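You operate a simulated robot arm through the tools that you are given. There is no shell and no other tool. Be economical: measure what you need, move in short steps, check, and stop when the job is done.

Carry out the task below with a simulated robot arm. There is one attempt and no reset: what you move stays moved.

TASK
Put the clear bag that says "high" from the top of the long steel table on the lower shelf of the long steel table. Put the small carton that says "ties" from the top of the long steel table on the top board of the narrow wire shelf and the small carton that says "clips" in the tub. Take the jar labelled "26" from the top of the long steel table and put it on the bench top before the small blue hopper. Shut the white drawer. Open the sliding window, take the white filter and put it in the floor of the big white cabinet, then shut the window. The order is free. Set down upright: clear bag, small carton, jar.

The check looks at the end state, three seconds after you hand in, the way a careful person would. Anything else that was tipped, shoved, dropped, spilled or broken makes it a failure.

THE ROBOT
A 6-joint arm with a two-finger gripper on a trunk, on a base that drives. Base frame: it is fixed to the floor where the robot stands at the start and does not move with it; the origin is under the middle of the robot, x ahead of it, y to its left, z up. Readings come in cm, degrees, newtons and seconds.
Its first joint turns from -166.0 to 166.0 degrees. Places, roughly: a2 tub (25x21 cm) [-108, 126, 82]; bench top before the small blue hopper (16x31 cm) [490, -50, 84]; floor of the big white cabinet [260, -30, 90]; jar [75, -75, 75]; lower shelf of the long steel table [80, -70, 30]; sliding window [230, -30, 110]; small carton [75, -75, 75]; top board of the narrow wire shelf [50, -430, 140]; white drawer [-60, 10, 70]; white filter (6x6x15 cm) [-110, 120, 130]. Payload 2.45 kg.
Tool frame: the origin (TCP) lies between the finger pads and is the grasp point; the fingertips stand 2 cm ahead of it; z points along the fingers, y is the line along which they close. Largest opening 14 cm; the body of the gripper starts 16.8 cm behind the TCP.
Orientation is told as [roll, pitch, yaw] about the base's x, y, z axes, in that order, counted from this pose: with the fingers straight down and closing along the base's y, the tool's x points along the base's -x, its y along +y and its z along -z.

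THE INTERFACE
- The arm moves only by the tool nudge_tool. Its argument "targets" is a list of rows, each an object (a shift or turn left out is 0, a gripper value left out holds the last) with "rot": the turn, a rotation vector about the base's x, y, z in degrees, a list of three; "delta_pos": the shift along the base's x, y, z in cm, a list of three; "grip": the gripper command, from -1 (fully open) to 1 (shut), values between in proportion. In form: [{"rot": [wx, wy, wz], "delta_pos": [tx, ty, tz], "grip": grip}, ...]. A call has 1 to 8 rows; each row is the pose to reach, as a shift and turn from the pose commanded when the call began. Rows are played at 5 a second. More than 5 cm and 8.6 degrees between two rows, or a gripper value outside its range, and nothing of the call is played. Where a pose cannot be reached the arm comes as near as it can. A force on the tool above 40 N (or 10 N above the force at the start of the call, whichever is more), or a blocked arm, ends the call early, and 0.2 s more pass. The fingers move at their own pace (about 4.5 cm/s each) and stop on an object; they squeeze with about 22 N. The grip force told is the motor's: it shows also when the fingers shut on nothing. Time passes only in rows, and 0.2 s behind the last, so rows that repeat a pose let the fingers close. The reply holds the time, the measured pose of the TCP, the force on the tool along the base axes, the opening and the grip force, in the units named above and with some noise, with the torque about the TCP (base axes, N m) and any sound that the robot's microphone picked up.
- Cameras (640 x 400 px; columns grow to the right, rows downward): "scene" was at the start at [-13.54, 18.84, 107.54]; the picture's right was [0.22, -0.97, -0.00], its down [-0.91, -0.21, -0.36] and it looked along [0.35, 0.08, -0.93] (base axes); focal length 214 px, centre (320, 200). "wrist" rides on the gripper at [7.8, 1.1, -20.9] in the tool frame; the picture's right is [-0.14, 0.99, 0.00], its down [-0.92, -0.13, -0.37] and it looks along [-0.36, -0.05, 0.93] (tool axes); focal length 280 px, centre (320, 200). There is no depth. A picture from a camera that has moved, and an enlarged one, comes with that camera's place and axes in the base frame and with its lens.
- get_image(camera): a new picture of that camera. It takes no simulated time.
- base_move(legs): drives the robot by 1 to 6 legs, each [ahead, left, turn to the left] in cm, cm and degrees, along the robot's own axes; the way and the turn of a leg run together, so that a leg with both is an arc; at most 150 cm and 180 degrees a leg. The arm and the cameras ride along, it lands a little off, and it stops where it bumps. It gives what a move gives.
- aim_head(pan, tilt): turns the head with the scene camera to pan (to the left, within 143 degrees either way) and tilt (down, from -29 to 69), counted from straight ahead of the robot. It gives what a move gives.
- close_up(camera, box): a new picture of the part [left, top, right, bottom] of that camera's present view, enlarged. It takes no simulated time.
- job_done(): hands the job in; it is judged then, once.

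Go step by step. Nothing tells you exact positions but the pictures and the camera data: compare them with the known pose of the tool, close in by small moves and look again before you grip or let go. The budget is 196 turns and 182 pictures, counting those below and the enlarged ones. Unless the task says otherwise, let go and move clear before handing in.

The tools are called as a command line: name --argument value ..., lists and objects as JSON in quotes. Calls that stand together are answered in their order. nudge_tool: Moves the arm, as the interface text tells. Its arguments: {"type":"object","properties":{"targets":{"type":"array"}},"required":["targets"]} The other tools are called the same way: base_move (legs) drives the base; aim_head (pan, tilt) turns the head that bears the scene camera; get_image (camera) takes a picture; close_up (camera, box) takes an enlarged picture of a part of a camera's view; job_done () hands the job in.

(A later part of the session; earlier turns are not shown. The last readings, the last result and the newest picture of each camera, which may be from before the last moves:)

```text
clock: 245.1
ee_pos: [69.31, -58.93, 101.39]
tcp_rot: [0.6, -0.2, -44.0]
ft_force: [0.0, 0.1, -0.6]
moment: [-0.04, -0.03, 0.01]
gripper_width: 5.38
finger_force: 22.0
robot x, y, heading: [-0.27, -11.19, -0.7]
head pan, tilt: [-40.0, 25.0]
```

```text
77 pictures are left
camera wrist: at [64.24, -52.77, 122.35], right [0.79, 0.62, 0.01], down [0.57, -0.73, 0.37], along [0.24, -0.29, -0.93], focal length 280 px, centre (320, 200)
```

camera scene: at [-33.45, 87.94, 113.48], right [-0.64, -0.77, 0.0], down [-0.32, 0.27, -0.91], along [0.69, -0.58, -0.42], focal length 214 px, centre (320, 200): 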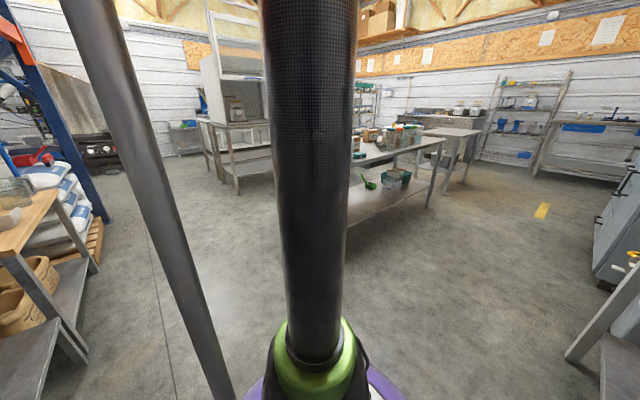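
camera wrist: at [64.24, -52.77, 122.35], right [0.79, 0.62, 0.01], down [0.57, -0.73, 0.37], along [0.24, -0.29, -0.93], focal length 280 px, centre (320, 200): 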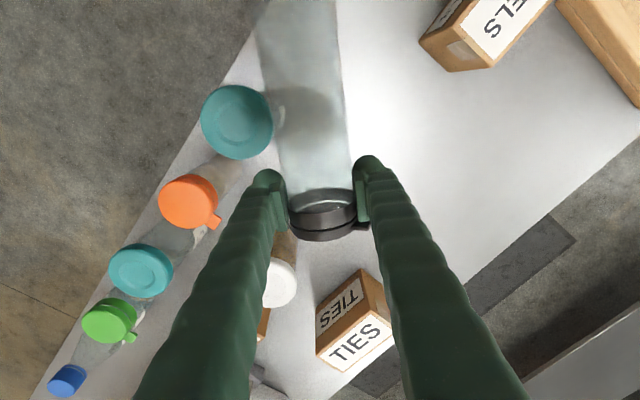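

The jar is light and level in the grip, everything else stands. I move it clear of the teal-lid jar, and back the base a little to give the wrist room.

nudge_tool --targets '[{"delta_pos": [0, 3, 2]}, {"delta_pos": [-1, 6, 4]}, {"delta_pos": [-2, 9, 5]}]'

base_move --legs '[[-8, 2, 0.8]]'

```text
clock: 245.9
ee_pos: [67.54, -49.85, 106.56]
tcp_rot: [0.5, -0.1, -44.0]
ft_force: [-0.4, 0.2, -1.9]
moment: [-0.01, -0.04, 0.01]
gripper_width: 5.42
finger_force: 22.2
robot x, y, heading: [0.01, -11.76, -0.9]
head pan, tilt: [-40.0, 25.0]
```

```text
clock: 247.0
ee_pos: [59.88, -46.86, 106.46]
tcp_rot: [0.6, -0.2, -43.3]
ft_force: [-0.3, 0.0, -1.3]
moment: [-0.04, -0.05, 0.01]
gripper_width: 5.39
finger_force: 22.4
robot x, y, heading: [-8.01, -9.42, 0.2]
head pan, tilt: [-40.0, 25.0]
```

nudge_tool --targets '[{"rot": [-5.5, -5.8, 0]}, {"rot": [-11, -11.6, 0]}, {"rot": [-16.5, -17.5, 0]}, {"rot": [-22, -23.3, 0]}, {"rot": [-27.4, -29.1, 0]}, {"rot": [-32.9, -34.9, 0]}, {"rot": [-38.4, -40.8, 0]}, {"rot": [-43.9, -46.6, 0]}]'

get_image --camera "wrist"

```text
clock: 248.8
ee_pos: [60.66, -46.72, 106.72]
tcp_rot: [0.3, -64.3, -42.8]
ft_force: [0.3, -0.3, -0.4]
moment: [0.01, -0.02, 0.01]
gripper_width: 5.38
finger_force: 22.1
robot x, y, heading: [-8.05, -9.65, 0.1]
head pan, tilt: [-40.0, 25.0]
```

```text
76 pictures are left
camera wrist: at [45.02, -30.89, 108.78], right [0.71, 0.69, 0.13], down [-0.04, -0.14, 0.99], along [0.7, -0.71, -0.07], focal length 280 px, centre (320, 200)
```

wrist: 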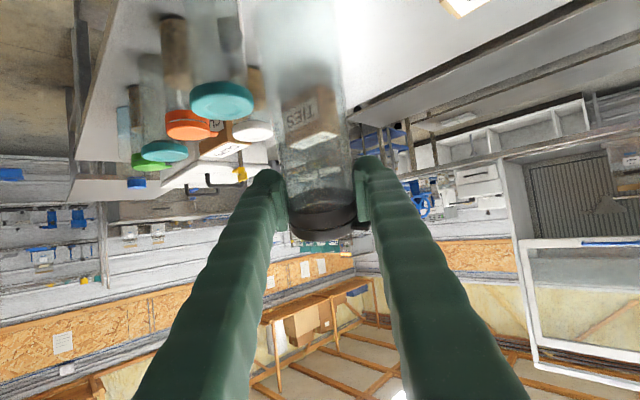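

nudge_tool --targets '[{"rot": [-5.5, -5.8, 0]}, {"rot": [-11, -11.6, 0]}, {"rot": [-16.5, -17.5, 0]}, {"rot": [-17.5, -18.6, 0]}]'

get_image --camera "wrist"

get_image --camera "scene"

```text
clock: 249.8
ee_pos: [59.8, -46.78, 106.6]
tcp_rot: [-17.5, -89.8, -25.2]
ft_force: [-0.1, 0.3, -1.2]
moment: [0.02, 0.03, 0.01]
gripper_width: 5.41
finger_force: 21.9
robot x, y, heading: [-8.01, -9.88, 0.1]
head pan, tilt: [-40.0, 25.0]
```

```text
75 pictures are left
camera wrist: at [45.15, -31.68, 98.86], right [0.67, 0.73, 0.14], down [-0.35, 0.15, 0.92], along [0.65, -0.67, 0.36], focal length 280 px, centre (320, 200)
```

wrist: 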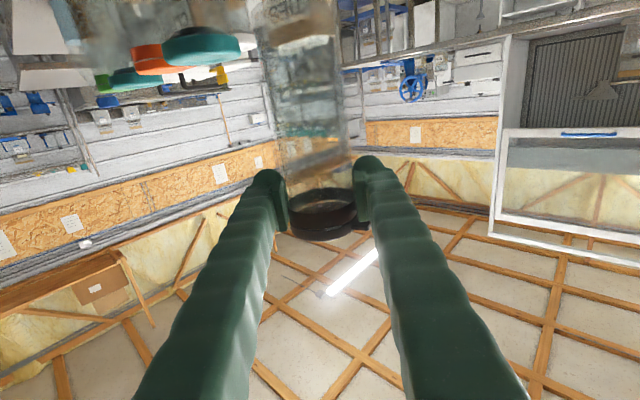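

```text
74 pictures are left
camera scene: at [-20.04, 2.13, 113.48], right [-0.64, -0.77, 0.0], down [-0.32, 0.27, -0.91], along [0.69, -0.58, -0.42], focal length 214 px, centre (320, 200)
```

scene: 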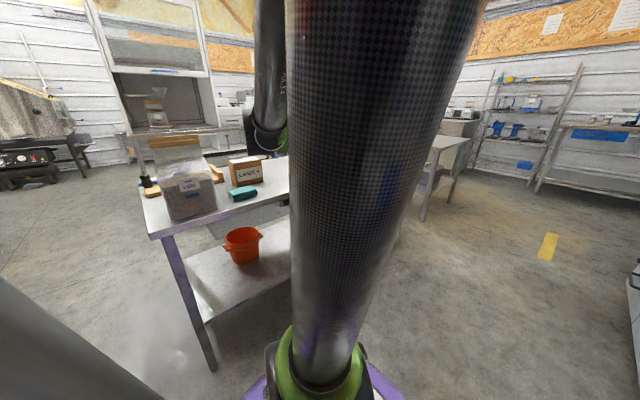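

The jar is upright in the grip. I bring it over its original spot (61.5, −49) and lower.

nudge_tool --targets '[{"delta_pos": [1.7, -2.2, -3]}, {"delta_pos": [1.7, -2.2, -7]}, {"delta_pos": [1.7, -2.2, -11]}, {"delta_pos": [1.7, -2.2, -14]}]'

get_image --camera "wrist"

```text
clock: 250.8
ee_pos: [61.55, -48.81, 92.35]
tcp_rot: [-14.8, -89.7, -28.1]
ft_force: [-0.7, -0.3, -1.3]
moment: [0.02, -0.02, 0.01]
gripper_width: 5.41
finger_force: 21.4
robot x, y, heading: [-8.22, -9.65, -0.2]
head pan, tilt: [-40.0, 25.0]
```

```text
73 pictures are left
camera wrist: at [46.85, -33.73, 84.75], right [0.67, 0.73, 0.14], down [-0.35, 0.15, 0.92], along [0.65, -0.67, 0.36], focal length 280 px, centre (320, 200)
```

wrist: 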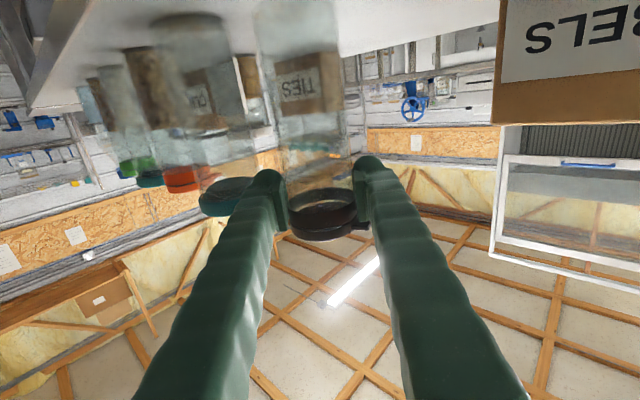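

Now slow final lowering until contact.

nudge_tool --targets '[{"delta_pos": [0, 0, -0.5]}, {"delta_pos": [0, 0, -1]}, {"delta_pos": [0, 0, -1.5]}, {"delta_pos": [0, 0, -1.8]}]'

```text
clock: 251.8
ee_pos: [61.61, -48.93, 90.84]
tcp_rot: [-19.1, -89.9, -23.6]
ft_force: [4.3, -1.6, 19.0]
moment: [-0.06, -0.26, 0.01]
gripper_width: 5.36
finger_force: 22.2
robot x, y, heading: [-8.43, -9.66, 0.1]
head pan, tilt: [-40.0, 25.0]
```

Contact. I ease off and open, then draw straight back along the tool axis.

nudge_tool --targets '[{"delta_pos": [0, 0, 0.3]}, {"delta_pos": [0, 0, 0.3], "grip": 0.1}, {"delta_pos": [0, 0, 0.3], "grip": -0.15}, {"delta_pos": [0, 0, 0.3], "grip": -0.2}]'

get_image --camera "wrist"

```text
clock: 252.8
ee_pos: [61.57, -48.94, 91.09]
tcp_rot: [-14.5, -89.6, -28.3]
ft_force: [0.3, 0.6, 0.5]
moment: [0.01, 0.02, 0.01]
gripper_width: 8.41
finger_force: 0.1
robot x, y, heading: [-8.28, -9.65, 0.1]
head pan, tilt: [-40.0, 25.0]
```

```text
72 pictures are left
camera wrist: at [46.92, -33.82, 83.33], right [0.67, 0.73, 0.14], down [-0.35, 0.15, 0.92], along [0.65, -0.67, 0.36], focal length 280 px, centre (320, 200)
```

wrist: 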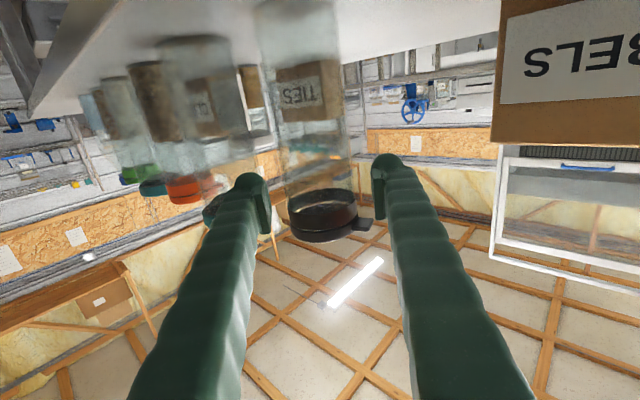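

The jar stands free. I retreat along the tool axis.

nudge_tool --targets '[{"delta_pos": [-2.2, 2.1, 0]}, {"delta_pos": [-5.1, 4.8, 0]}, {"delta_pos": [-8, 7.5, 0]}, {"delta_pos": [-8, 7.5, 4.5]}, {"delta_pos": [-8, 7.5, 9]}, {"delta_pos": [-8, 7.5, 13.5]}]'

get_image --camera "wrist"

```text
clock: 254.4
ee_pos: [56.26, -36.76, 104.55]
tcp_rot: [-15.6, -89.7, -22.6]
ft_force: [-1.5, 0.2, -1.3]
moment: [-0.01, 0.0, 0.02]
gripper_width: 8.4
finger_force: 0.1
robot x, y, heading: [-8.05, -9.72, 0.2]
head pan, tilt: [-40.0, 25.0]
stopped in row 6: the arm was blocked; the commanded pose is now the measured one
```

```text
71 pictures are left
camera wrist: at [40.54, -22.93, 96.92], right [0.61, 0.78, 0.14], down [-0.36, 0.13, 0.92], along [0.7, -0.62, 0.36], focal length 280 px, centre (320, 200)
```

wrist: 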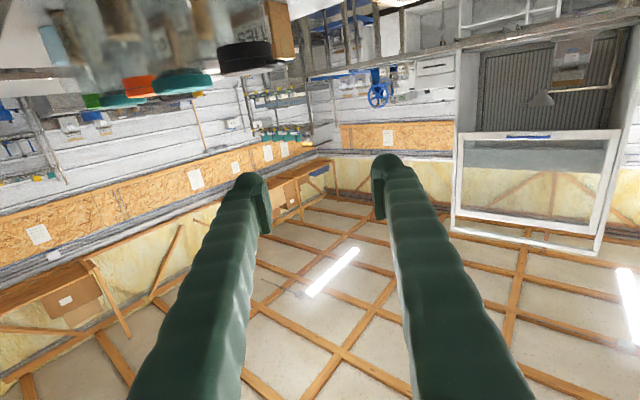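

The folded arm blocked itself; the jar stands. I back the base off and extend the arm outward before turning the tool down.

base_move --legs '[[-18, 0, 0]]'

nudge_tool --targets '[{"delta_pos": [3, -1.5, 0]}, {"delta_pos": [6, -3, 0]}, {"delta_pos": [9, -5, 0]}, {"delta_pos": [11, -8, 0]}, {"delta_pos": [12, -12, 0]}]'

aim_head --pan -25 --tilt 20

get_image --camera "scene"

```text
clock: 255.8
ee_pos: [38.23, -37.1, 104.48]
tcp_rot: [-15.0, -89.7, -23.5]
ft_force: [-0.2, 1.2, -0.8]
moment: [0.02, 0.03, -0.01]
gripper_width: 8.4
finger_force: 0.1
robot x, y, heading: [-25.8, -9.83, 0.1]
head pan, tilt: [-40.0, 25.0]
```

```text
clock: 257.1
ee_pos: [50.5, -49.12, 104.37]
tcp_rot: [-12.9, -89.7, -25.7]
ft_force: [0.0, 0.6, 0.1]
moment: [-0.01, 0.0, -0.01]
gripper_width: 8.39
finger_force: 0.0
robot x, y, heading: [-26.27, -9.29, 0.1]
head pan, tilt: [-40.0, 25.0]
```

```text
clock: 257.8
ee_pos: [50.47, -49.07, 104.35]
tcp_rot: [-14.5, -89.7, -23.9]
ft_force: [-0.2, 0.1, -0.7]
moment: [-0.01, 0.01, 0.01]
gripper_width: 8.39
finger_force: 0.0
robot x, y, heading: [-26.16, -9.7, 0.1]
head pan, tilt: [-25.0, 20.0]
```

```text
70 pictures are left
camera scene: at [-36.38, 4.13, 114.29], right [-0.42, -0.91, 0.0], down [-0.31, 0.14, -0.94], along [0.85, -0.4, -0.34], focal length 214 px, centre (320, 200)
```

scene: 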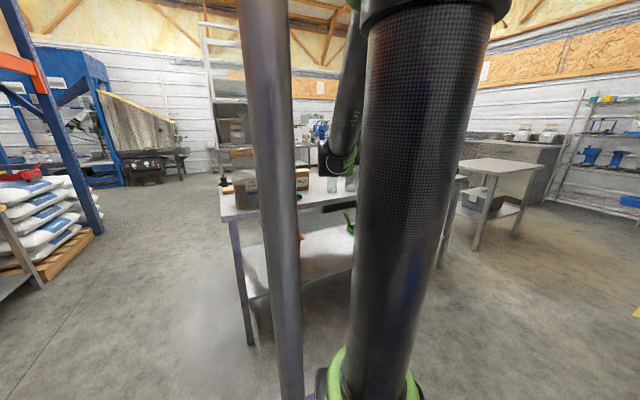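

nudge_tool --targets '[{"rot": [5, 6.2, 0], "delta_pos": [-2, 0, 0]}, {"rot": [10, 12.4, 0], "delta_pos": [-4, 0, 0]}, {"rot": [15.1, 18.7, 0], "delta_pos": [-6, 0, 0]}, {"rot": [20.1, 24.9, 0], "delta_pos": [-8, 0, 0]}, {"rot": [25.1, 31.1, 0], "delta_pos": [-10, 0, 0]}, {"rot": [30.1, 37.3, 0], "delta_pos": [-10, 0, 0]}, {"rot": [35.2, 43.6, 0], "delta_pos": [-10, 0, 0]}, {"rot": [40.2, 49.8, 0], "delta_pos": [-10, 0, 0]}]'

nudge_tool --targets '[{"rot": [5, 6.2, 0]}, {"rot": [10, 12.4, 0]}, {"rot": [15.1, 18.7, 0]}, {"rot": [16.2, 20, 0]}]'

get_image --camera "wrist"

```text
clock: 259.6
ee_pos: [40.2, -49.05, 104.43]
tcp_rot: [0.4, -25.6, -38.8]
ft_force: [0.0, 0.3, 0.0]
moment: [-0.06, -0.04, -0.01]
gripper_width: 8.4
finger_force: 0.0
robot x, y, heading: [-26.07, -9.61, -0.1]
head pan, tilt: [-25.0, 20.0]
```

```text
clock: 260.6
ee_pos: [40.21, -49.09, 104.45]
tcp_rot: [0.6, 0.1, -38.8]
ft_force: [0.3, -1.2, 0.9]
moment: [0.03, 0.02, 0.03]
gripper_width: 8.39
finger_force: 0.1
robot x, y, heading: [-25.67, -9.22, -0.1]
head pan, tilt: [-25.0, 20.0]
```

```text
69 pictures are left
camera wrist: at [34.76, -43.38, 125.47], right [0.73, 0.69, 0.01], down [0.64, -0.68, 0.37], along [0.26, -0.26, -0.93], focal length 280 px, centre (320, 200)
```

wrist: 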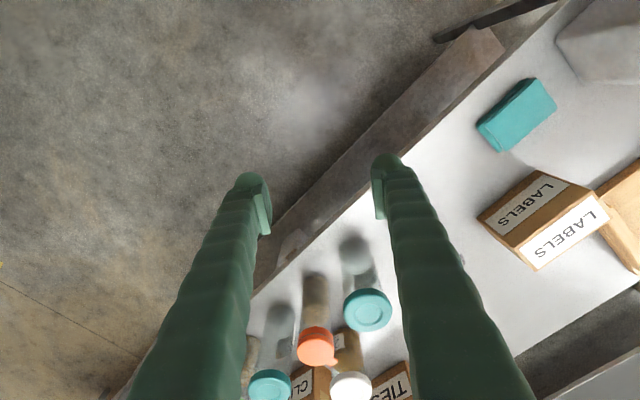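

The grey jar is behind the right finger in this view. Next the "clips" carton: I turn the tool's yaw to about −94° to grip it across its thin side, then drive down the aisle to it.

nudge_tool --targets '[{"rot": [0, 0, -8], "delta_pos": [0, 0, 2], "grip": -0.6}, {"rot": [0, 0, -16], "delta_pos": [0, 0, 4]}, {"rot": [0, 0, -24], "delta_pos": [0, 0, 6]}, {"rot": [0, 0, -32], "delta_pos": [0, 0, 6]}, {"rot": [0, 0, -40], "delta_pos": [0, 0, 6]}, {"rot": [0, 0, -48], "delta_pos": [0, 0, 6]}, {"rot": [0, 0, -55.5], "delta_pos": [0, 0, 6]}]'

get_image --camera "wrist"

```text
clock: 262.2
ee_pos: [40.41, -49.07, 110.56]
tcp_rot: [0.5, -0.1, -94.4]
ft_force: [-0.4, 1.1, 0.2]
moment: [-0.03, 0.04, 0.04]
gripper_width: 11.2
finger_force: 0.1
robot x, y, heading: [-25.55, -9.48, -0.2]
head pan, tilt: [-25.0, 20.0]
```

```text
68 pictures are left
camera wrist: at [41.81, -41.2, 131.49], right [0.98, -0.21, 0.01], down [-0.2, -0.91, 0.37], along [-0.07, -0.36, -0.93], focal length 280 px, centre (320, 200)
```

wrist: 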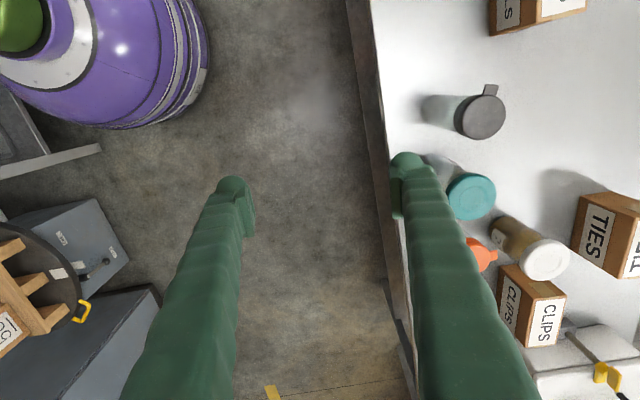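

The grey jar stands upright in its place. Now I drive to the clips carton.

base_move --legs '[[0, -52, 0], [24, 0, 0]]'

get_image --camera "wrist"

```text
clock: 266.7
ee_pos: [63.98, -102.19, 110.44]
tcp_rot: [0.5, 0.0, -94.3]
ft_force: [-0.1, -1.0, 0.4]
moment: [0.01, 0.03, -0.03]
gripper_width: 11.19
finger_force: 0.1
robot x, y, heading: [-1.91, -63.11, -0.1]
head pan, tilt: [-25.0, 20.0]
```

```text
67 pictures are left
camera wrist: at [65.51, -94.27, 131.48], right [0.98, -0.21, 0.01], down [-0.2, -0.91, 0.37], along [-0.07, -0.36, -0.93], focal length 280 px, centre (320, 200)
```

wrist: 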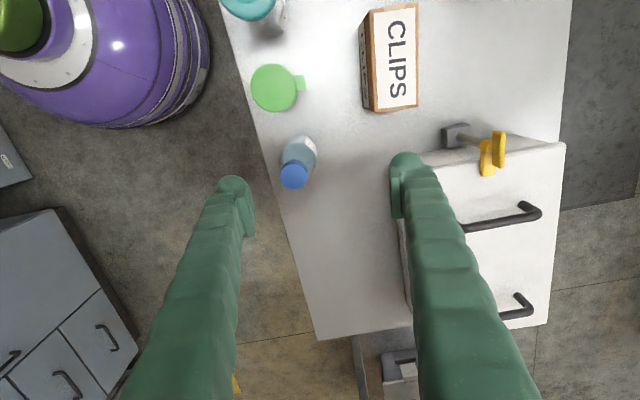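

Clips stands at (76.3, −92.9), thin side along x, aligned with the tool. I move over it while lowering.

nudge_tool --targets '[{"delta_pos": [2, 2, -4]}, {"delta_pos": [5, 4.5, -7]}, {"delta_pos": [8.5, 7, -9]}, {"delta_pos": [12.3, 9.3, -11]}]'

get_image --camera "wrist"

```text
clock: 267.7
ee_pos: [76.13, -93.12, 99.63]
tcp_rot: [0.5, 0.0, -94.3]
ft_force: [0.4, -0.4, 0.6]
moment: [0.03, -0.06, 0.03]
gripper_width: 11.21
finger_force: 0.0
robot x, y, heading: [-2.0, -62.7, 0.3]
head pan, tilt: [-25.0, 20.0]
```

```text
66 pictures are left
camera wrist: at [77.65, -85.27, 120.46], right [0.98, -0.21, 0.01], down [-0.2, -0.91, 0.37], along [-0.07, -0.36, -0.93], focal length 280 px, centre (320, 200)
```

wrist: 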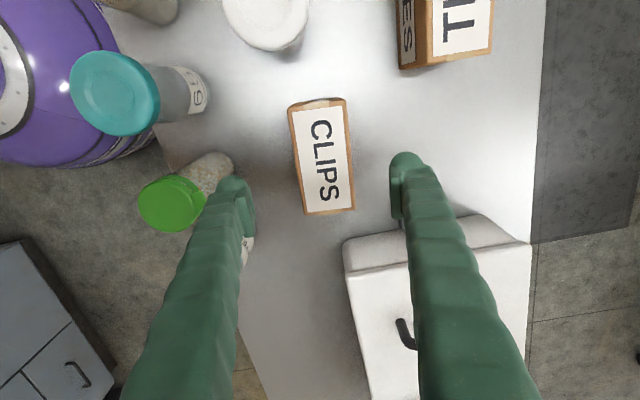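

nudge_tool --targets '[{"delta_pos": [0, 0, -4]}, {"delta_pos": [0, 0, -8]}, {"delta_pos": [0, 0, -12]}, {"delta_pos": [0, 0, -15]}, {"delta_pos": [0, 0, -15], "grip": 1}, {"delta_pos": [0, 0, -15], "grip": 1}, {"delta_pos": [0, 0, -15], "grip": 1}, {"delta_pos": [0, 0, -15], "grip": 1}]'

get_image --camera "wrist"

```text
clock: 269.5
ee_pos: [76.1, -92.98, 84.26]
tcp_rot: [0.5, 0.0, -94.3]
ft_force: [0.1, -0.1, 0.0]
moment: [0.01, 0.01, -0.01]
gripper_width: 7.24
finger_force: 22.1
robot x, y, heading: [-2.23, -63.31, 0.3]
head pan, tilt: [-25.0, 20.0]
```

```text
65 pictures are left
camera wrist: at [77.69, -85.06, 105.35], right [0.98, -0.21, 0.01], down [-0.2, -0.91, 0.37], along [-0.07, -0.36, -0.93], focal length 280 px, centre (320, 200)
```

wrist: 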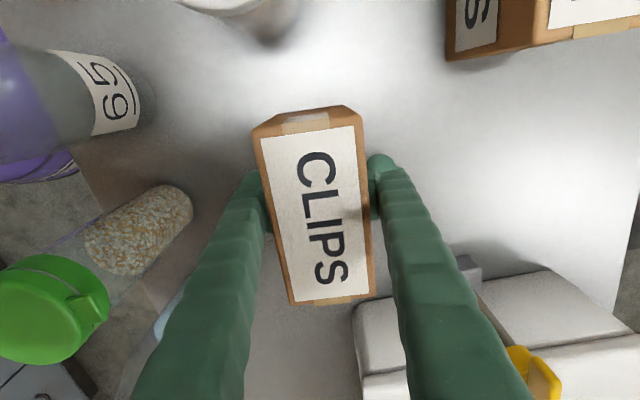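

Clips is gripped, its bottom ~6.3 cm below the TCP. I lift, pull the arm in, and back off.

nudge_tool --targets '[{"delta_pos": [0, 0, 3]}, {"delta_pos": [0, 0, 7]}, {"delta_pos": [0, 0, 11]}, {"delta_pos": [0, 0, 15]}, {"delta_pos": [-2, 0, 19]}, {"delta_pos": [-5, 0, 22]}]'

base_move --legs '[[-24, 0, 0], [0, 60, 0]]'

get_image --camera "wrist"

```text
clock: 270.9
ee_pos: [71.34, -92.73, 106.74]
tcp_rot: [0.5, 0.0, -94.1]
ft_force: [0.6, 0.3, -3.5]
moment: [0.02, 0.08, 0.01]
gripper_width: 7.23
finger_force: 22.1
robot x, y, heading: [-2.14, -62.87, 0.4]
head pan, tilt: [-25.0, 20.0]
```

```text
clock: 275.7
ee_pos: [47.36, -30.86, 106.62]
tcp_rot: [0.5, 0.1, -93.4]
ft_force: [0.0, 0.4, -2.9]
moment: [0.03, -0.01, 0.01]
gripper_width: 7.2
finger_force: 21.8
robot x, y, heading: [-26.03, -1.99, 0.9]
head pan, tilt: [-25.0, 20.0]
```

```text
64 pictures are left
camera wrist: at [48.78, -23.06, 127.61], right [0.98, -0.2, 0.01], down [-0.19, -0.91, 0.37], along [-0.07, -0.36, -0.93], focal length 280 px, centre (320, 200)
```

wrist: 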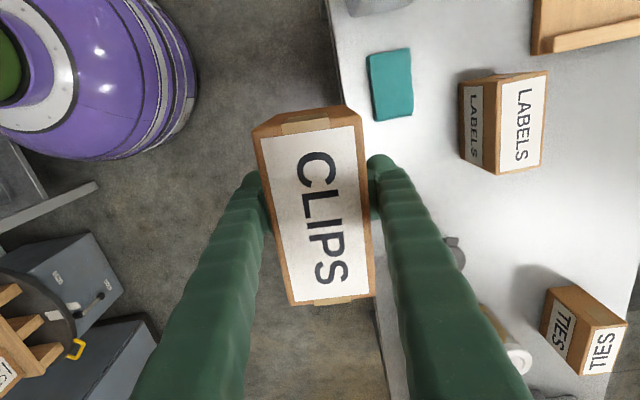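

nudge_tool --targets '[{"delta_pos": [-4.5, 1, 0]}, {"delta_pos": [-9, 2, 0]}, {"delta_pos": [-13.5, 3, 0]}, {"delta_pos": [-18, 4, 0]}, {"delta_pos": [-22, 5, 0]}]'

base_move --legs '[[0, 62, 0], [20, 0, 0], [0, 0, 170]]'

aim_head --pan 0 --tilt 20

get_image --camera "scene"

```text
clock: 276.9
ee_pos: [25.3, -25.92, 106.51]
tcp_rot: [0.5, 0.0, -93.5]
ft_force: [2.0, -0.2, -3.0]
moment: [0.03, 0.09, 0.02]
gripper_width: 7.22
finger_force: 22.3
robot x, y, heading: [-26.57, -1.93, 1.0]
head pan, tilt: [-25.0, 20.0]
```

```text
clock: 288.5
ee_pos: [-55.4, 91.59, 106.68]
tcp_rot: [0.4, 0.0, 77.7]
ft_force: [-0.7, 0.0, -2.0]
moment: [0.03, -0.02, 0.01]
gripper_width: 7.21
finger_force: 22.2
robot x, y, heading: [-7.76, 59.9, 172.2]
head pan, tilt: [-25.0, 20.0]
```

```text
clock: 289.4
ee_pos: [-55.37, 91.6, 106.58]
tcp_rot: [0.5, 0.0, 77.7]
ft_force: [0.0, -0.4, -3.2]
moment: [0.0, -0.02, -0.01]
gripper_width: 7.24
finger_force: 22.0
robot x, y, heading: [-7.7, 60.11, 171.9]
head pan, tilt: [0.0, 20.0]
```

```text
63 pictures are left
camera scene: at [-0.62, 41.49, 114.29], right [0.14, 0.99, 0.0], down [0.34, -0.05, -0.94], along [-0.93, 0.13, -0.34], focal length 214 px, centre (320, 200)
```

scene: 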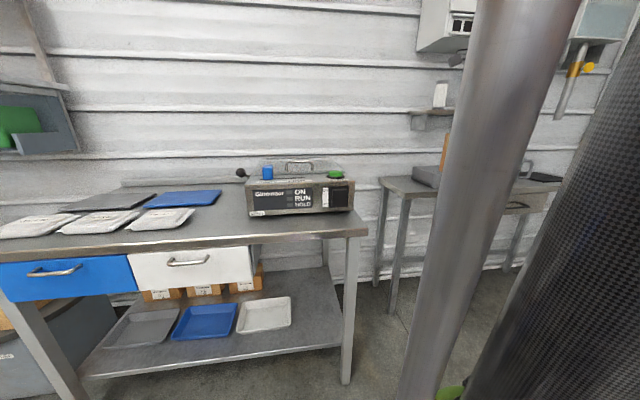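

The white drawer is properly shut. The tub stands on the bench at the right; I drive toward it.

base_move --legs '[[30, -34, 0]]'

aim_head --pan 10 --tilt 25

get_image --camera "scene"

get_image --camera "wrist"

```text
clock: 292.1
ee_pos: [-80.12, 129.46, 106.57]
tcp_rot: [0.5, 0.0, 77.8]
ft_force: [0.3, -0.1, -2.6]
moment: [-0.01, -0.01, -0.03]
gripper_width: 7.25
finger_force: 22.0
robot x, y, heading: [-32.92, 98.23, 172.0]
head pan, tilt: [0.0, 20.0]
```

```text
clock: 292.8
ee_pos: [-80.18, 129.8, 106.63]
tcp_rot: [0.5, 0.0, 77.8]
ft_force: [-0.2, -0.9, -2.1]
moment: [-0.02, -0.04, 0.01]
gripper_width: 7.24
finger_force: 22.0
robot x, y, heading: [-32.34, 98.28, 172.1]
head pan, tilt: [10.0, 25.0]
```

```text
62 pictures are left
camera scene: at [-25.27, 77.87, 113.48], right [-0.04, 1.0, 0.0], down [0.42, 0.02, -0.91], along [-0.91, -0.03, -0.42], focal length 214 px, centre (320, 200)
```

scene: 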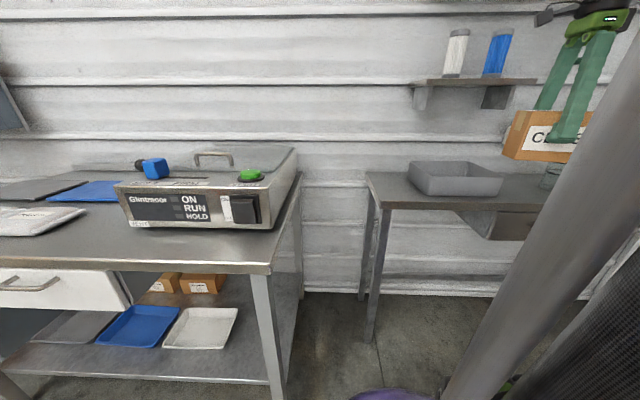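

```text
61 pictures are left
camera wrist: at [-82.68, 122.26, 127.56], right [-0.94, 0.34, 0.01], down [0.32, 0.87, 0.37], along [0.12, 0.35, -0.93], focal length 280 px, centre (320, 200)
```

wrist: 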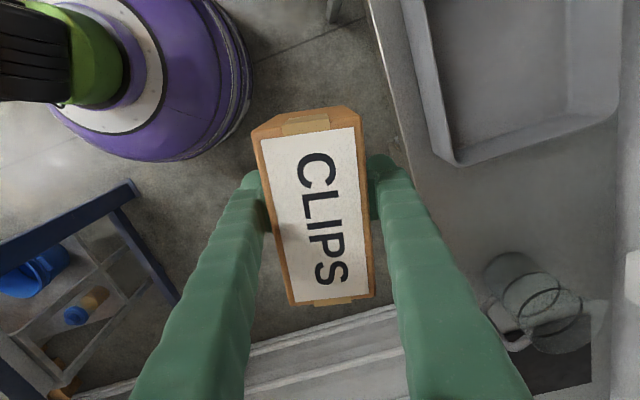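

The wall shelf with the filter overhangs the rear of the tub, so I must check how far it comes out before lowering the carton.

close_up --camera "scene" --box '[350, 10, 590, 220]'

```text
1.90 times, centred on (470, 115) of scene
camera zoom: at [-25.27, 77.87, 113.48], right [-0.04, 1.0, 0.0], down [0.42, 0.02, -0.91], along [-0.91, -0.03, -0.42], focal length 408 px, centre (34, 362)
```

zoom: 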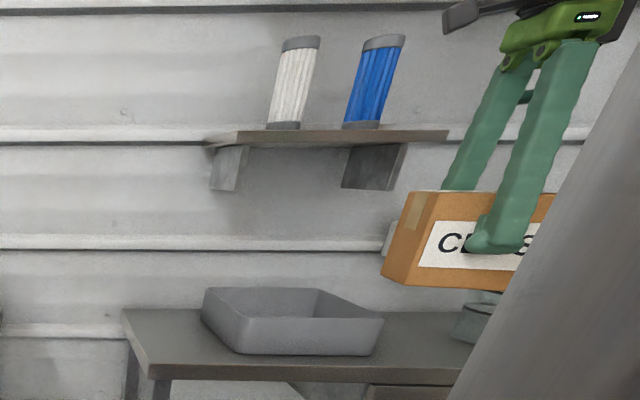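

I plan to tilt the tool ~20° so the wrist stays clear of the shelf, go in below it, set the carton's front bottom edge down and let it settle upright. First square the yaw and tilt, outside the tub.

nudge_tool --targets '[{"rot": [0, 0, 6]}, {"rot": [0, 0, 12.2]}]'

nudge_tool --targets '[{"rot": [0, 7, 0], "delta_pos": [-2, -1, -2]}, {"rot": [0, 14, 0], "delta_pos": [-4, -2, -4]}, {"rot": [0, 20, 0], "delta_pos": [-5, -3.3, -6]}]'

get_image --camera "wrist"

close_up --camera "scene" --box '[350, 10, 590, 220]'

```text
clock: 293.4
ee_pos: [-80.22, 129.47, 106.63]
tcp_rot: [0.5, 0.0, 90.1]
ft_force: [1.3, -0.4, -2.9]
moment: [-0.02, 0.01, -0.02]
gripper_width: 7.27
finger_force: 21.9
robot x, y, heading: [-32.36, 98.06, 172.3]
head pan, tilt: [10.0, 25.0]
```

```text
clock: 294.2
ee_pos: [-85.32, 126.48, 100.55]
tcp_rot: [20.5, 0.0, 89.9]
ft_force: [-0.8, 0.0, -2.0]
moment: [-0.01, -0.03, 0.01]
gripper_width: 7.22
finger_force: 21.9
robot x, y, heading: [-32.31, 97.91, 172.3]
head pan, tilt: [10.0, 25.0]
```

```text
59 pictures are left
camera wrist: at [-79.05, 118.74, 120.59], right [-0.93, 0.14, 0.35], down [0.25, 0.92, 0.3], along [-0.28, 0.37, -0.89], focal length 280 px, centre (320, 200)
```

wrist: 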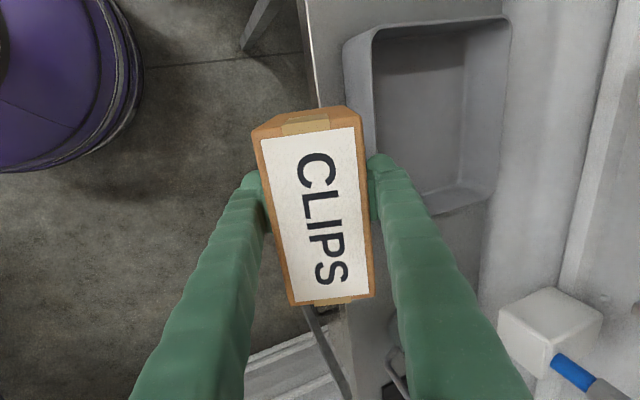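

```text
1.90 times, centred on (470, 115) of scene
camera zoom: at [-25.29, 77.86, 113.5], right [-0.04, 1.0, 0.0], down [0.42, 0.02, -0.91], along [-0.91, -0.04, -0.42], focal length 408 px, centre (34, 362)
```

zoom: 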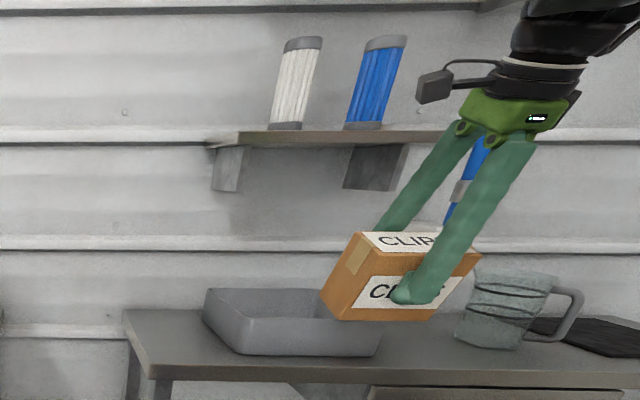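

The view is good: tub rim spans x −95.5…−117.7, y 114…137.5. I move in at this height to x −104.5.

nudge_tool --targets '[{"delta_pos": [-4.8, 0, -0.3]}, {"delta_pos": [-9.6, 0, -0.6]}, {"delta_pos": [-14.4, -0.3, -0.6]}, {"delta_pos": [-19, -0.5, -0.6]}]'

close_up --camera "scene" --box '[350, 10, 590, 220]'

get_image --camera "wrist"

```text
clock: 295.2
ee_pos: [-103.92, 125.75, 100.11]
tcp_rot: [20.6, 0.0, 89.9]
ft_force: [0.6, 0.4, -2.1]
moment: [0.02, 0.04, 0.0]
gripper_width: 7.24
finger_force: 21.6
robot x, y, heading: [-32.58, 98.0, 172.3]
head pan, tilt: [10.0, 25.0]
```

```text
1.90 times, centred on (470, 115) of scene
camera zoom: at [-25.24, 77.85, 113.48], right [-0.04, 1.0, 0.0], down [0.42, 0.02, -0.91], along [-0.91, -0.03, -0.42], focal length 408 px, centre (34, 362)
```

zoom: 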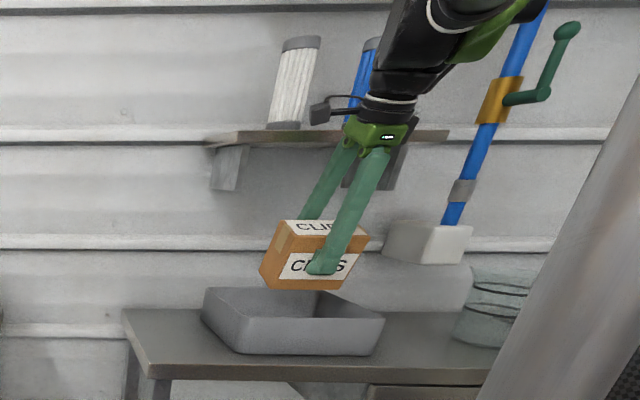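

```text
56 pictures are left
camera wrist: at [-97.74, 118.06, 120.13], right [-0.93, 0.14, 0.35], down [0.25, 0.92, 0.3], along [-0.28, 0.37, -0.89], focal length 280 px, centre (320, 200)
```

wrist: 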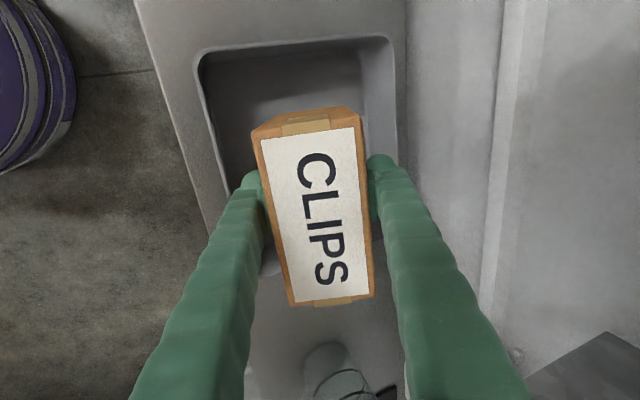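

Clear of the shelf. I lower into the tub.

nudge_tool --targets '[{"delta_pos": [-0.3, 0, -3]}, {"delta_pos": [-0.6, 0, -6]}, {"delta_pos": [-0.6, 0, -8]}, {"delta_pos": [-0.6, 0, -9]}, {"delta_pos": [-0.6, 0, -9.7]}, {"delta_pos": [-0.6, 0, -10.4]}]'

close_up --camera "scene" --box '[350, 10, 590, 220]'

```text
clock: 296.6
ee_pos: [-104.58, 125.73, 89.76]
tcp_rot: [20.5, -0.1, 90.0]
ft_force: [-0.6, 0.7, 8.4]
moment: [0.12, -0.05, 0.06]
gripper_width: 7.22
finger_force: 22.2
robot x, y, heading: [-32.43, 97.92, 172.1]
head pan, tilt: [10.0, 25.0]
```

```text
1.90 times, centred on (470, 115) of scene
camera zoom: at [-25.25, 77.86, 113.48], right [-0.04, 1.0, 0.0], down [0.42, 0.02, -0.91], along [-0.91, -0.03, -0.42], focal length 408 px, centre (34, 362)
```

zoom: 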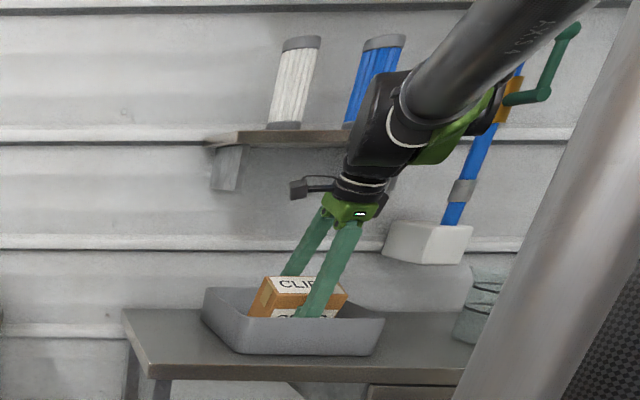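

The front edge rests on the tub floor. I ease up slightly, reduce the tilt to ~10° (still clear of the shelf) and set it down again.

nudge_tool --targets '[{"delta_pos": [0, 0, 0.6]}, {"rot": [0, -5, 0], "delta_pos": [0.1, 0, 0.5]}, {"rot": [0, -10, 0], "delta_pos": [0.2, 0, 0.4]}, {"rot": [0, -10, 0], "delta_pos": [0.2, 0, -0.3]}]'

close_up --camera "scene" --box '[350, 10, 590, 220]'

```text
clock: 297.6
ee_pos: [-104.39, 125.69, 89.38]
tcp_rot: [10.4, 0.0, 90.1]
ft_force: [-0.7, -0.8, 9.2]
moment: [0.04, -0.16, -0.02]
gripper_width: 7.22
finger_force: 21.5
robot x, y, heading: [-32.72, 98.23, 172.4]
head pan, tilt: [10.0, 25.0]
```

```text
1.90 times, centred on (470, 115) of scene
camera zoom: at [-25.25, 77.85, 113.48], right [-0.04, 1.0, 0.0], down [0.42, 0.02, -0.91], along [-0.91, -0.03, -0.42], focal length 408 px, centre (34, 362)
```

zoom: 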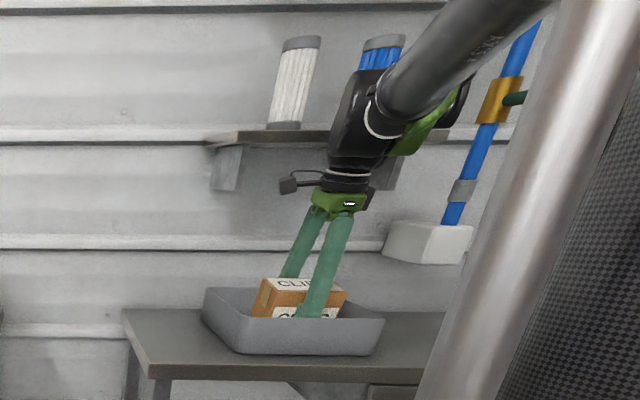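

Contact again at 10°. I open the fingers so it settles upright.

nudge_tool --targets '[{"grip": -0.3}, {"grip": -0.6}, {"grip": -0.9}, {"grip": -1}, {"grip": -1}]'

get_image --camera "wrist"

```text
clock: 298.8
ee_pos: [-105.24, 125.7, 89.24]
tcp_rot: [10.8, -0.1, 90.2]
ft_force: [-43.1, 8.6, -6.2]
moment: [0.1, 1.19, 0.52]
gripper_width: 11.03
finger_force: 0.1
robot x, y, heading: [-32.58, 98.01, 172.1]
head pan, tilt: [10.0, 25.0]
stopped in row 5: the force on the tool passed its limit at 44 N (the readings are from after the stop); the commanded pose is now the measured one
```

```text
53 pictures are left
camera wrist: at [-102.37, 118.04, 110.09], right [-0.97, 0.13, 0.19], down [0.19, 0.92, 0.34], along [-0.13, 0.37, -0.92], focal length 280 px, centre (320, 200)
```

wrist: 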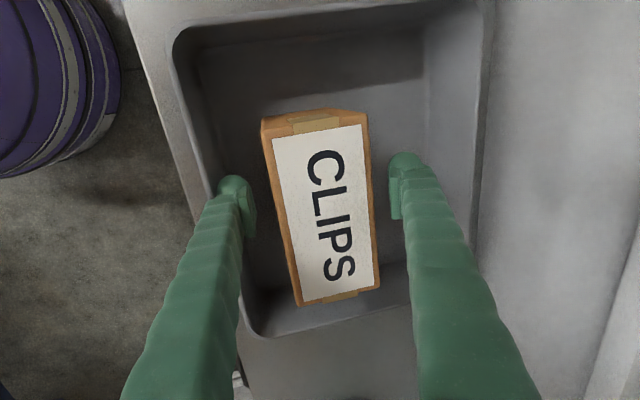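

The carton stands in the tub; the front finger pressed the tub wall while opening. I narrow slightly and withdraw along the tool axis, tilting away from the shelf.

nudge_tool --targets '[{"grip": -0.47}, {"grip": -0.47}, {"delta_pos": [0.5, 0, 2.8]}, {"delta_pos": [1.0, 0, 5.6], "rot": [0, 4, 0]}, {"delta_pos": [1.7, 0, 8.4], "rot": [0, 8, 0]}, {"delta_pos": [4, 0, 10.5], "rot": [0, 10, 0]}, {"delta_pos": [8, 0, 11.5], "rot": [0, 10, 0]}, {"delta_pos": [12, 0, 12], "rot": [0, 10, 0]}]'

get_image --camera "wrist"

close_up --camera "scene" --box '[350, 10, 590, 220]'

```text
clock: 300.6
ee_pos: [-92.73, 125.78, 101.51]
tcp_rot: [20.7, -0.1, 90.0]
ft_force: [-0.4, -0.1, 0.0]
moment: [-0.03, 0.01, 0.01]
gripper_width: 10.27
finger_force: 0.0
robot x, y, heading: [-32.84, 97.99, 172.4]
head pan, tilt: [10.0, 25.0]
```

```text
52 pictures are left
camera wrist: at [-86.36, 118.04, 121.48], right [-0.93, 0.14, 0.35], down [0.25, 0.92, 0.3], along [-0.28, 0.37, -0.89], focal length 280 px, centre (320, 200)
```

wrist: 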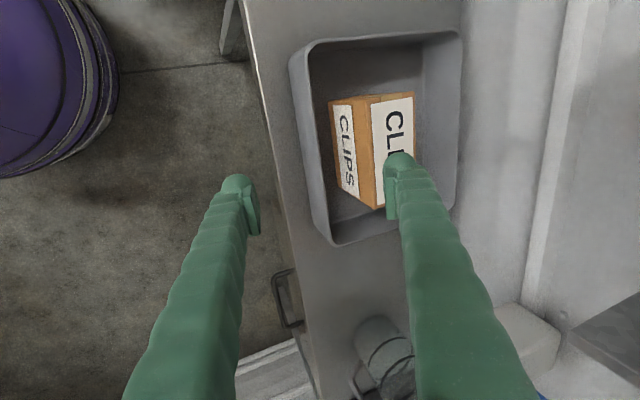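

```text
1.90 times, centred on (470, 115) of scene
camera zoom: at [-25.33, 77.89, 113.48], right [-0.04, 1.0, 0.0], down [0.42, 0.02, -0.91], along [-0.91, -0.03, -0.42], focal length 408 px, centre (34, 362)
```

zoom: 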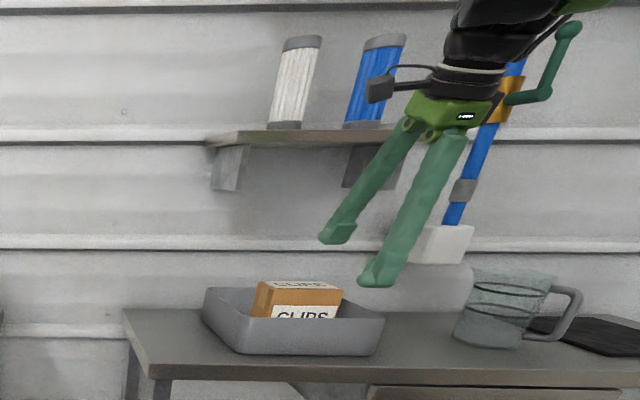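

Clips stands upright in the tub. Next the white filter at about (−113, 120, z 121–136): I back up a bit and turn the tool to point −x.

base_move --legs '[[-16, 0, 0]]'

nudge_tool --targets '[{"rot": [0, 8, 0], "delta_pos": [-1.5, 0, 2]}, {"rot": [0, 16, 0], "delta_pos": [-3, 0, 4]}, {"rot": [0, 24, 0], "delta_pos": [-4.5, 0, 6]}, {"rot": [0, 32, 0], "delta_pos": [-6, 0, 8]}, {"rot": [0, 40, 0], "delta_pos": [-7.5, 0, 10]}, {"rot": [0, 48, 0], "delta_pos": [-9, 0, 12]}, {"rot": [0, 56, 0], "delta_pos": [-10.5, 0, 14]}, {"rot": [0, 64, 0], "delta_pos": [-12, 0, 16]}]'

```text
clock: 302.0
ee_pos: [-76.97, 123.63, 101.47]
tcp_rot: [20.7, -0.1, 90.1]
ft_force: [0.7, 0.3, -0.6]
moment: [-0.01, 0.0, 0.01]
gripper_width: 10.3
finger_force: 0.0
robot x, y, heading: [-16.92, 95.65, 172.4]
head pan, tilt: [10.0, 25.0]
```

```text
clock: 303.8
ee_pos: [-89.24, 123.84, 117.41]
tcp_rot: [84.6, -0.1, 90.0]
ft_force: [0.0, 0.4, 0.2]
moment: [0.01, 0.0, 0.01]
gripper_width: 10.29
finger_force: 0.1
robot x, y, heading: [-16.72, 96.07, 172.2]
head pan, tilt: [10.0, 25.0]
```

nudge_tool --targets '[{"rot": [0, 5.4, 0], "delta_pos": [0, 0, 2]}]'

nudge_tool --targets '[{"rot": [8, 0, 0], "delta_pos": [0, 0, 2]}, {"rot": [16, 0, 0], "delta_pos": [0, 0, 4]}, {"rot": [24, 0, 0], "delta_pos": [0, 0, 6]}, {"rot": [32, 0, 0], "delta_pos": [0, 0, 8]}, {"rot": [40, 0, 0], "delta_pos": [0, 0, 10]}, {"rot": [48, 0, 0], "delta_pos": [0, -1, 10]}, {"rot": [56, 0, 0], "delta_pos": [0, -2, 10]}, {"rot": [64, 0, 0], "delta_pos": [0, -3, 10]}]'

nudge_tool --targets '[{"rot": [8, 0, 0]}, {"rot": [16, 0, 0]}, {"rot": [24, 0, 0]}, {"rot": [26, 0, 0]}]'

get_image --camera "wrist"

get_image --camera "scene"

```text
clock: 304.2
ee_pos: [-89.27, 123.63, 119.41]
tcp_rot: [90.1, -0.1, 90.0]
ft_force: [0.2, -0.1, -0.9]
moment: [0.02, 0.02, -0.02]
gripper_width: 10.28
finger_force: 0.1
robot x, y, heading: [-16.8, 96.04, 172.4]
head pan, tilt: [10.0, 25.0]
```

```text
clock: 306.0
ee_pos: [-90.35, 121.12, 129.88]
tcp_rot: [90.1, -64.2, 90.2]
ft_force: [0.2, 0.4, -0.3]
moment: [0.03, -0.02, -0.02]
gripper_width: 10.29
finger_force: 0.1
robot x, y, heading: [-16.86, 96.13, 172.1]
head pan, tilt: [10.0, 25.0]
```

```text
clock: 307.0
ee_pos: [-90.31, 120.89, 129.87]
tcp_rot: [-92.9, -89.9, -86.7]
ft_force: [-0.8, -0.4, -0.5]
moment: [-0.05, -0.02, 0.02]
gripper_width: 10.28
finger_force: 0.0
robot x, y, heading: [-16.79, 96.09, 172.0]
head pan, tilt: [10.0, 25.0]
```

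```text
50 pictures are left
camera wrist: at [-69.32, 120.02, 122.11], right [0.01, -0.99, 0.13], down [0.37, 0.13, 0.92], along [-0.93, 0.04, 0.37], focal length 280 px, centre (320, 200)
```

wrist: 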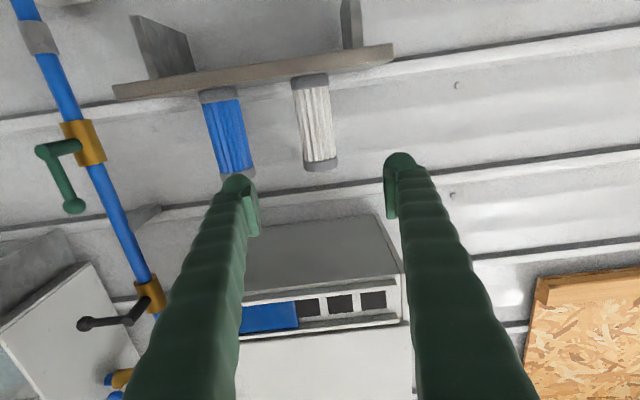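

```text
49 pictures are left
camera scene: at [-9.69, 76.34, 114.43], right [0.03, 1.0, 0.0], down [0.33, -0.01, -0.94], along [-0.94, 0.03, -0.33], focal length 214 px, centre (320, 200)
```

scene: 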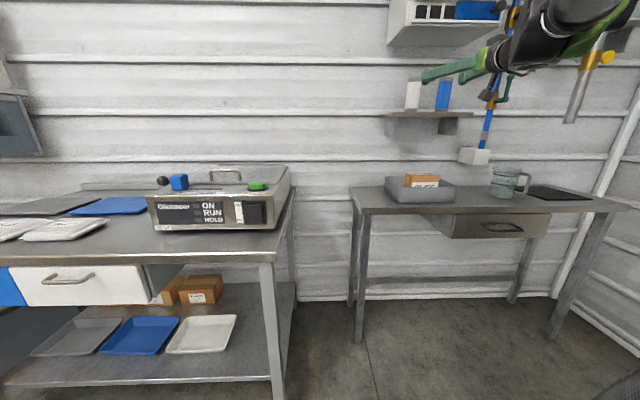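

The filter is centred at about (−112, 120.8, 127), right in line with the fingers. I move in around it.

nudge_tool --targets '[{"delta_pos": [-4, 0, -1]}, {"delta_pos": [-8, 0, -2]}, {"delta_pos": [-12, 0, -2]}, {"delta_pos": [-16, 0, -2]}, {"delta_pos": [-19, 0, -2]}, {"delta_pos": [-21.2, 0, -2]}]'

get_image --camera "wrist"

```text
clock: 308.4
ee_pos: [-110.18, 120.63, 127.5]
tcp_rot: [-97.9, -90.0, -82.2]
ft_force: [-0.2, -0.1, -0.1]
moment: [-0.01, -0.04, 0.02]
gripper_width: 10.29
finger_force: 0.0
robot x, y, heading: [-17.07, 95.92, 171.9]
head pan, tilt: [10.0, 25.0]
```

```text
48 pictures are left
camera wrist: at [-89.28, 119.66, 119.77], right [0.0, -0.99, 0.14], down [0.37, 0.13, 0.92], along [-0.93, 0.05, 0.37], focal length 280 px, centre (320, 200)
```

wrist: 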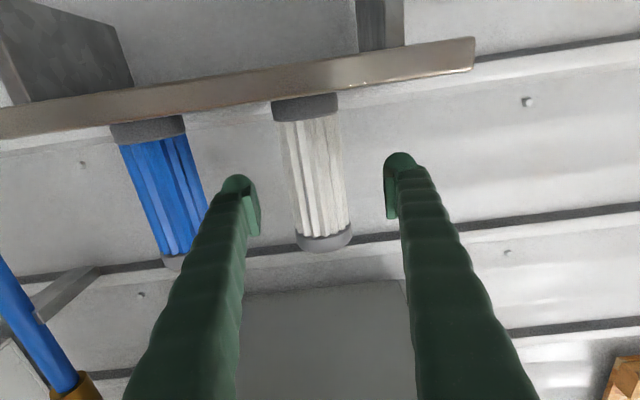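

The filter is a little farther back (x≈−117). I go 5.5 cm deeper and close.

nudge_tool --targets '[{"delta_pos": [-2, 0.4, 0]}, {"delta_pos": [-4, 0.5, 0]}, {"delta_pos": [-5.5, 0.5, 0]}, {"delta_pos": [-5.5, 0.5, 0]}]'

get_image --camera "wrist"

```text
clock: 309.4
ee_pos: [-115.61, 121.17, 127.39]
tcp_rot: [-92.6, -89.9, -87.3]
ft_force: [0.0, 0.7, 0.0]
moment: [-0.02, 0.02, 0.02]
gripper_width: 10.27
finger_force: 0.0
robot x, y, heading: [-16.82, 95.48, 172.0]
head pan, tilt: [10.0, 25.0]
```

```text
47 pictures are left
camera wrist: at [-94.8, 120.17, 119.77], right [0.0, -0.99, 0.14], down [0.37, 0.13, 0.92], along [-0.93, 0.05, 0.37], focal length 280 px, centre (320, 200)
```

wrist: 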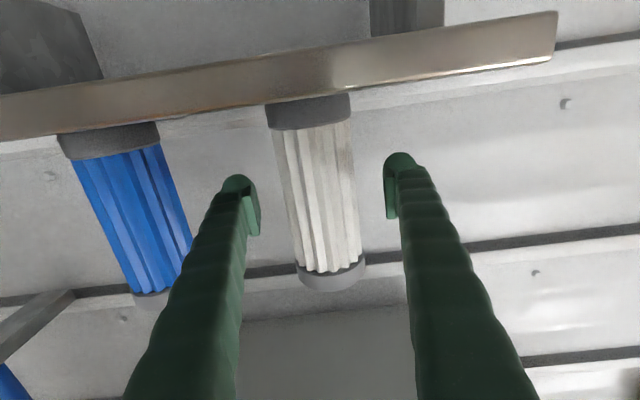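

nudge_tool --targets '[{"delta_pos": [-1, 0, 0], "grip": -0.47}, {"delta_pos": [-1, 0, 0], "grip": 1}, {"delta_pos": [-1, 0, 0], "grip": 1}, {"delta_pos": [-1, 0, 0], "grip": 1}, {"delta_pos": [-1, 0, 0], "grip": 1}]'

```text
clock: 310.6
ee_pos: [-116.72, 121.27, 127.38]
tcp_rot: [-93.6, -89.9, -86.2]
ft_force: [0.2, 0.3, -0.7]
moment: [-0.08, 0.01, -0.01]
gripper_width: 5.78
finger_force: 22.1
robot x, y, heading: [-16.58, 95.97, 172.2]
head pan, tilt: [10.0, 25.0]
```

Gripped. I lift 3 cm and withdraw from the shelf.

nudge_tool --targets '[{"delta_pos": [0, 0, 1.5]}, {"delta_pos": [0, 0, 3]}, {"delta_pos": [4, 0, 3.5]}, {"delta_pos": [8, 0, 3.5]}, {"delta_pos": [12, 0, 3.5]}, {"delta_pos": [16, 0, 2]}, {"delta_pos": [20, 0, 0]}, {"delta_pos": [23, 0, -2]}]'

get_image --camera "wrist"

```text
clock: 312.4
ee_pos: [-93.6, 121.19, 125.51]
tcp_rot: [-89.6, -89.9, -90.4]
ft_force: [0.8, 0.4, -1.8]
moment: [0.02, -0.01, 0.03]
gripper_width: 5.79
finger_force: 22.0
robot x, y, heading: [-16.68, 95.64, 172.2]
head pan, tilt: [10.0, 25.0]
```

```text
46 pictures are left
camera wrist: at [-72.77, 120.18, 117.68], right [0.0, -0.99, 0.14], down [0.37, 0.13, 0.92], along [-0.93, 0.05, 0.37], focal length 280 px, centre (320, 200)
```

wrist: 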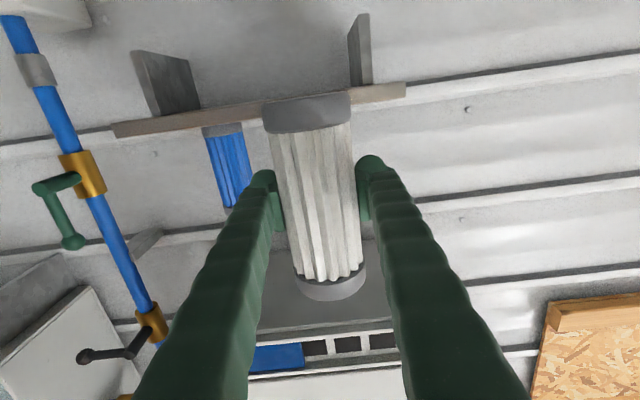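

The filter is held upright. I move to an open spot and turn around, then look.

base_move --legs '[[-19, 50, 0], [0, 0, 180]]'

```text
clock: 322.9
ee_pos: [72.66, 20.93, 125.53]
tcp_rot: [-94.1, -90.0, 96.3]
ft_force: [0.9, 0.1, -2.2]
moment: [-0.01, -0.04, -0.03]
gripper_width: 5.73
finger_force: 22.3
robot x, y, heading: [-5.33, 42.97, -5.6]
head pan, tilt: [10.0, 25.0]
```

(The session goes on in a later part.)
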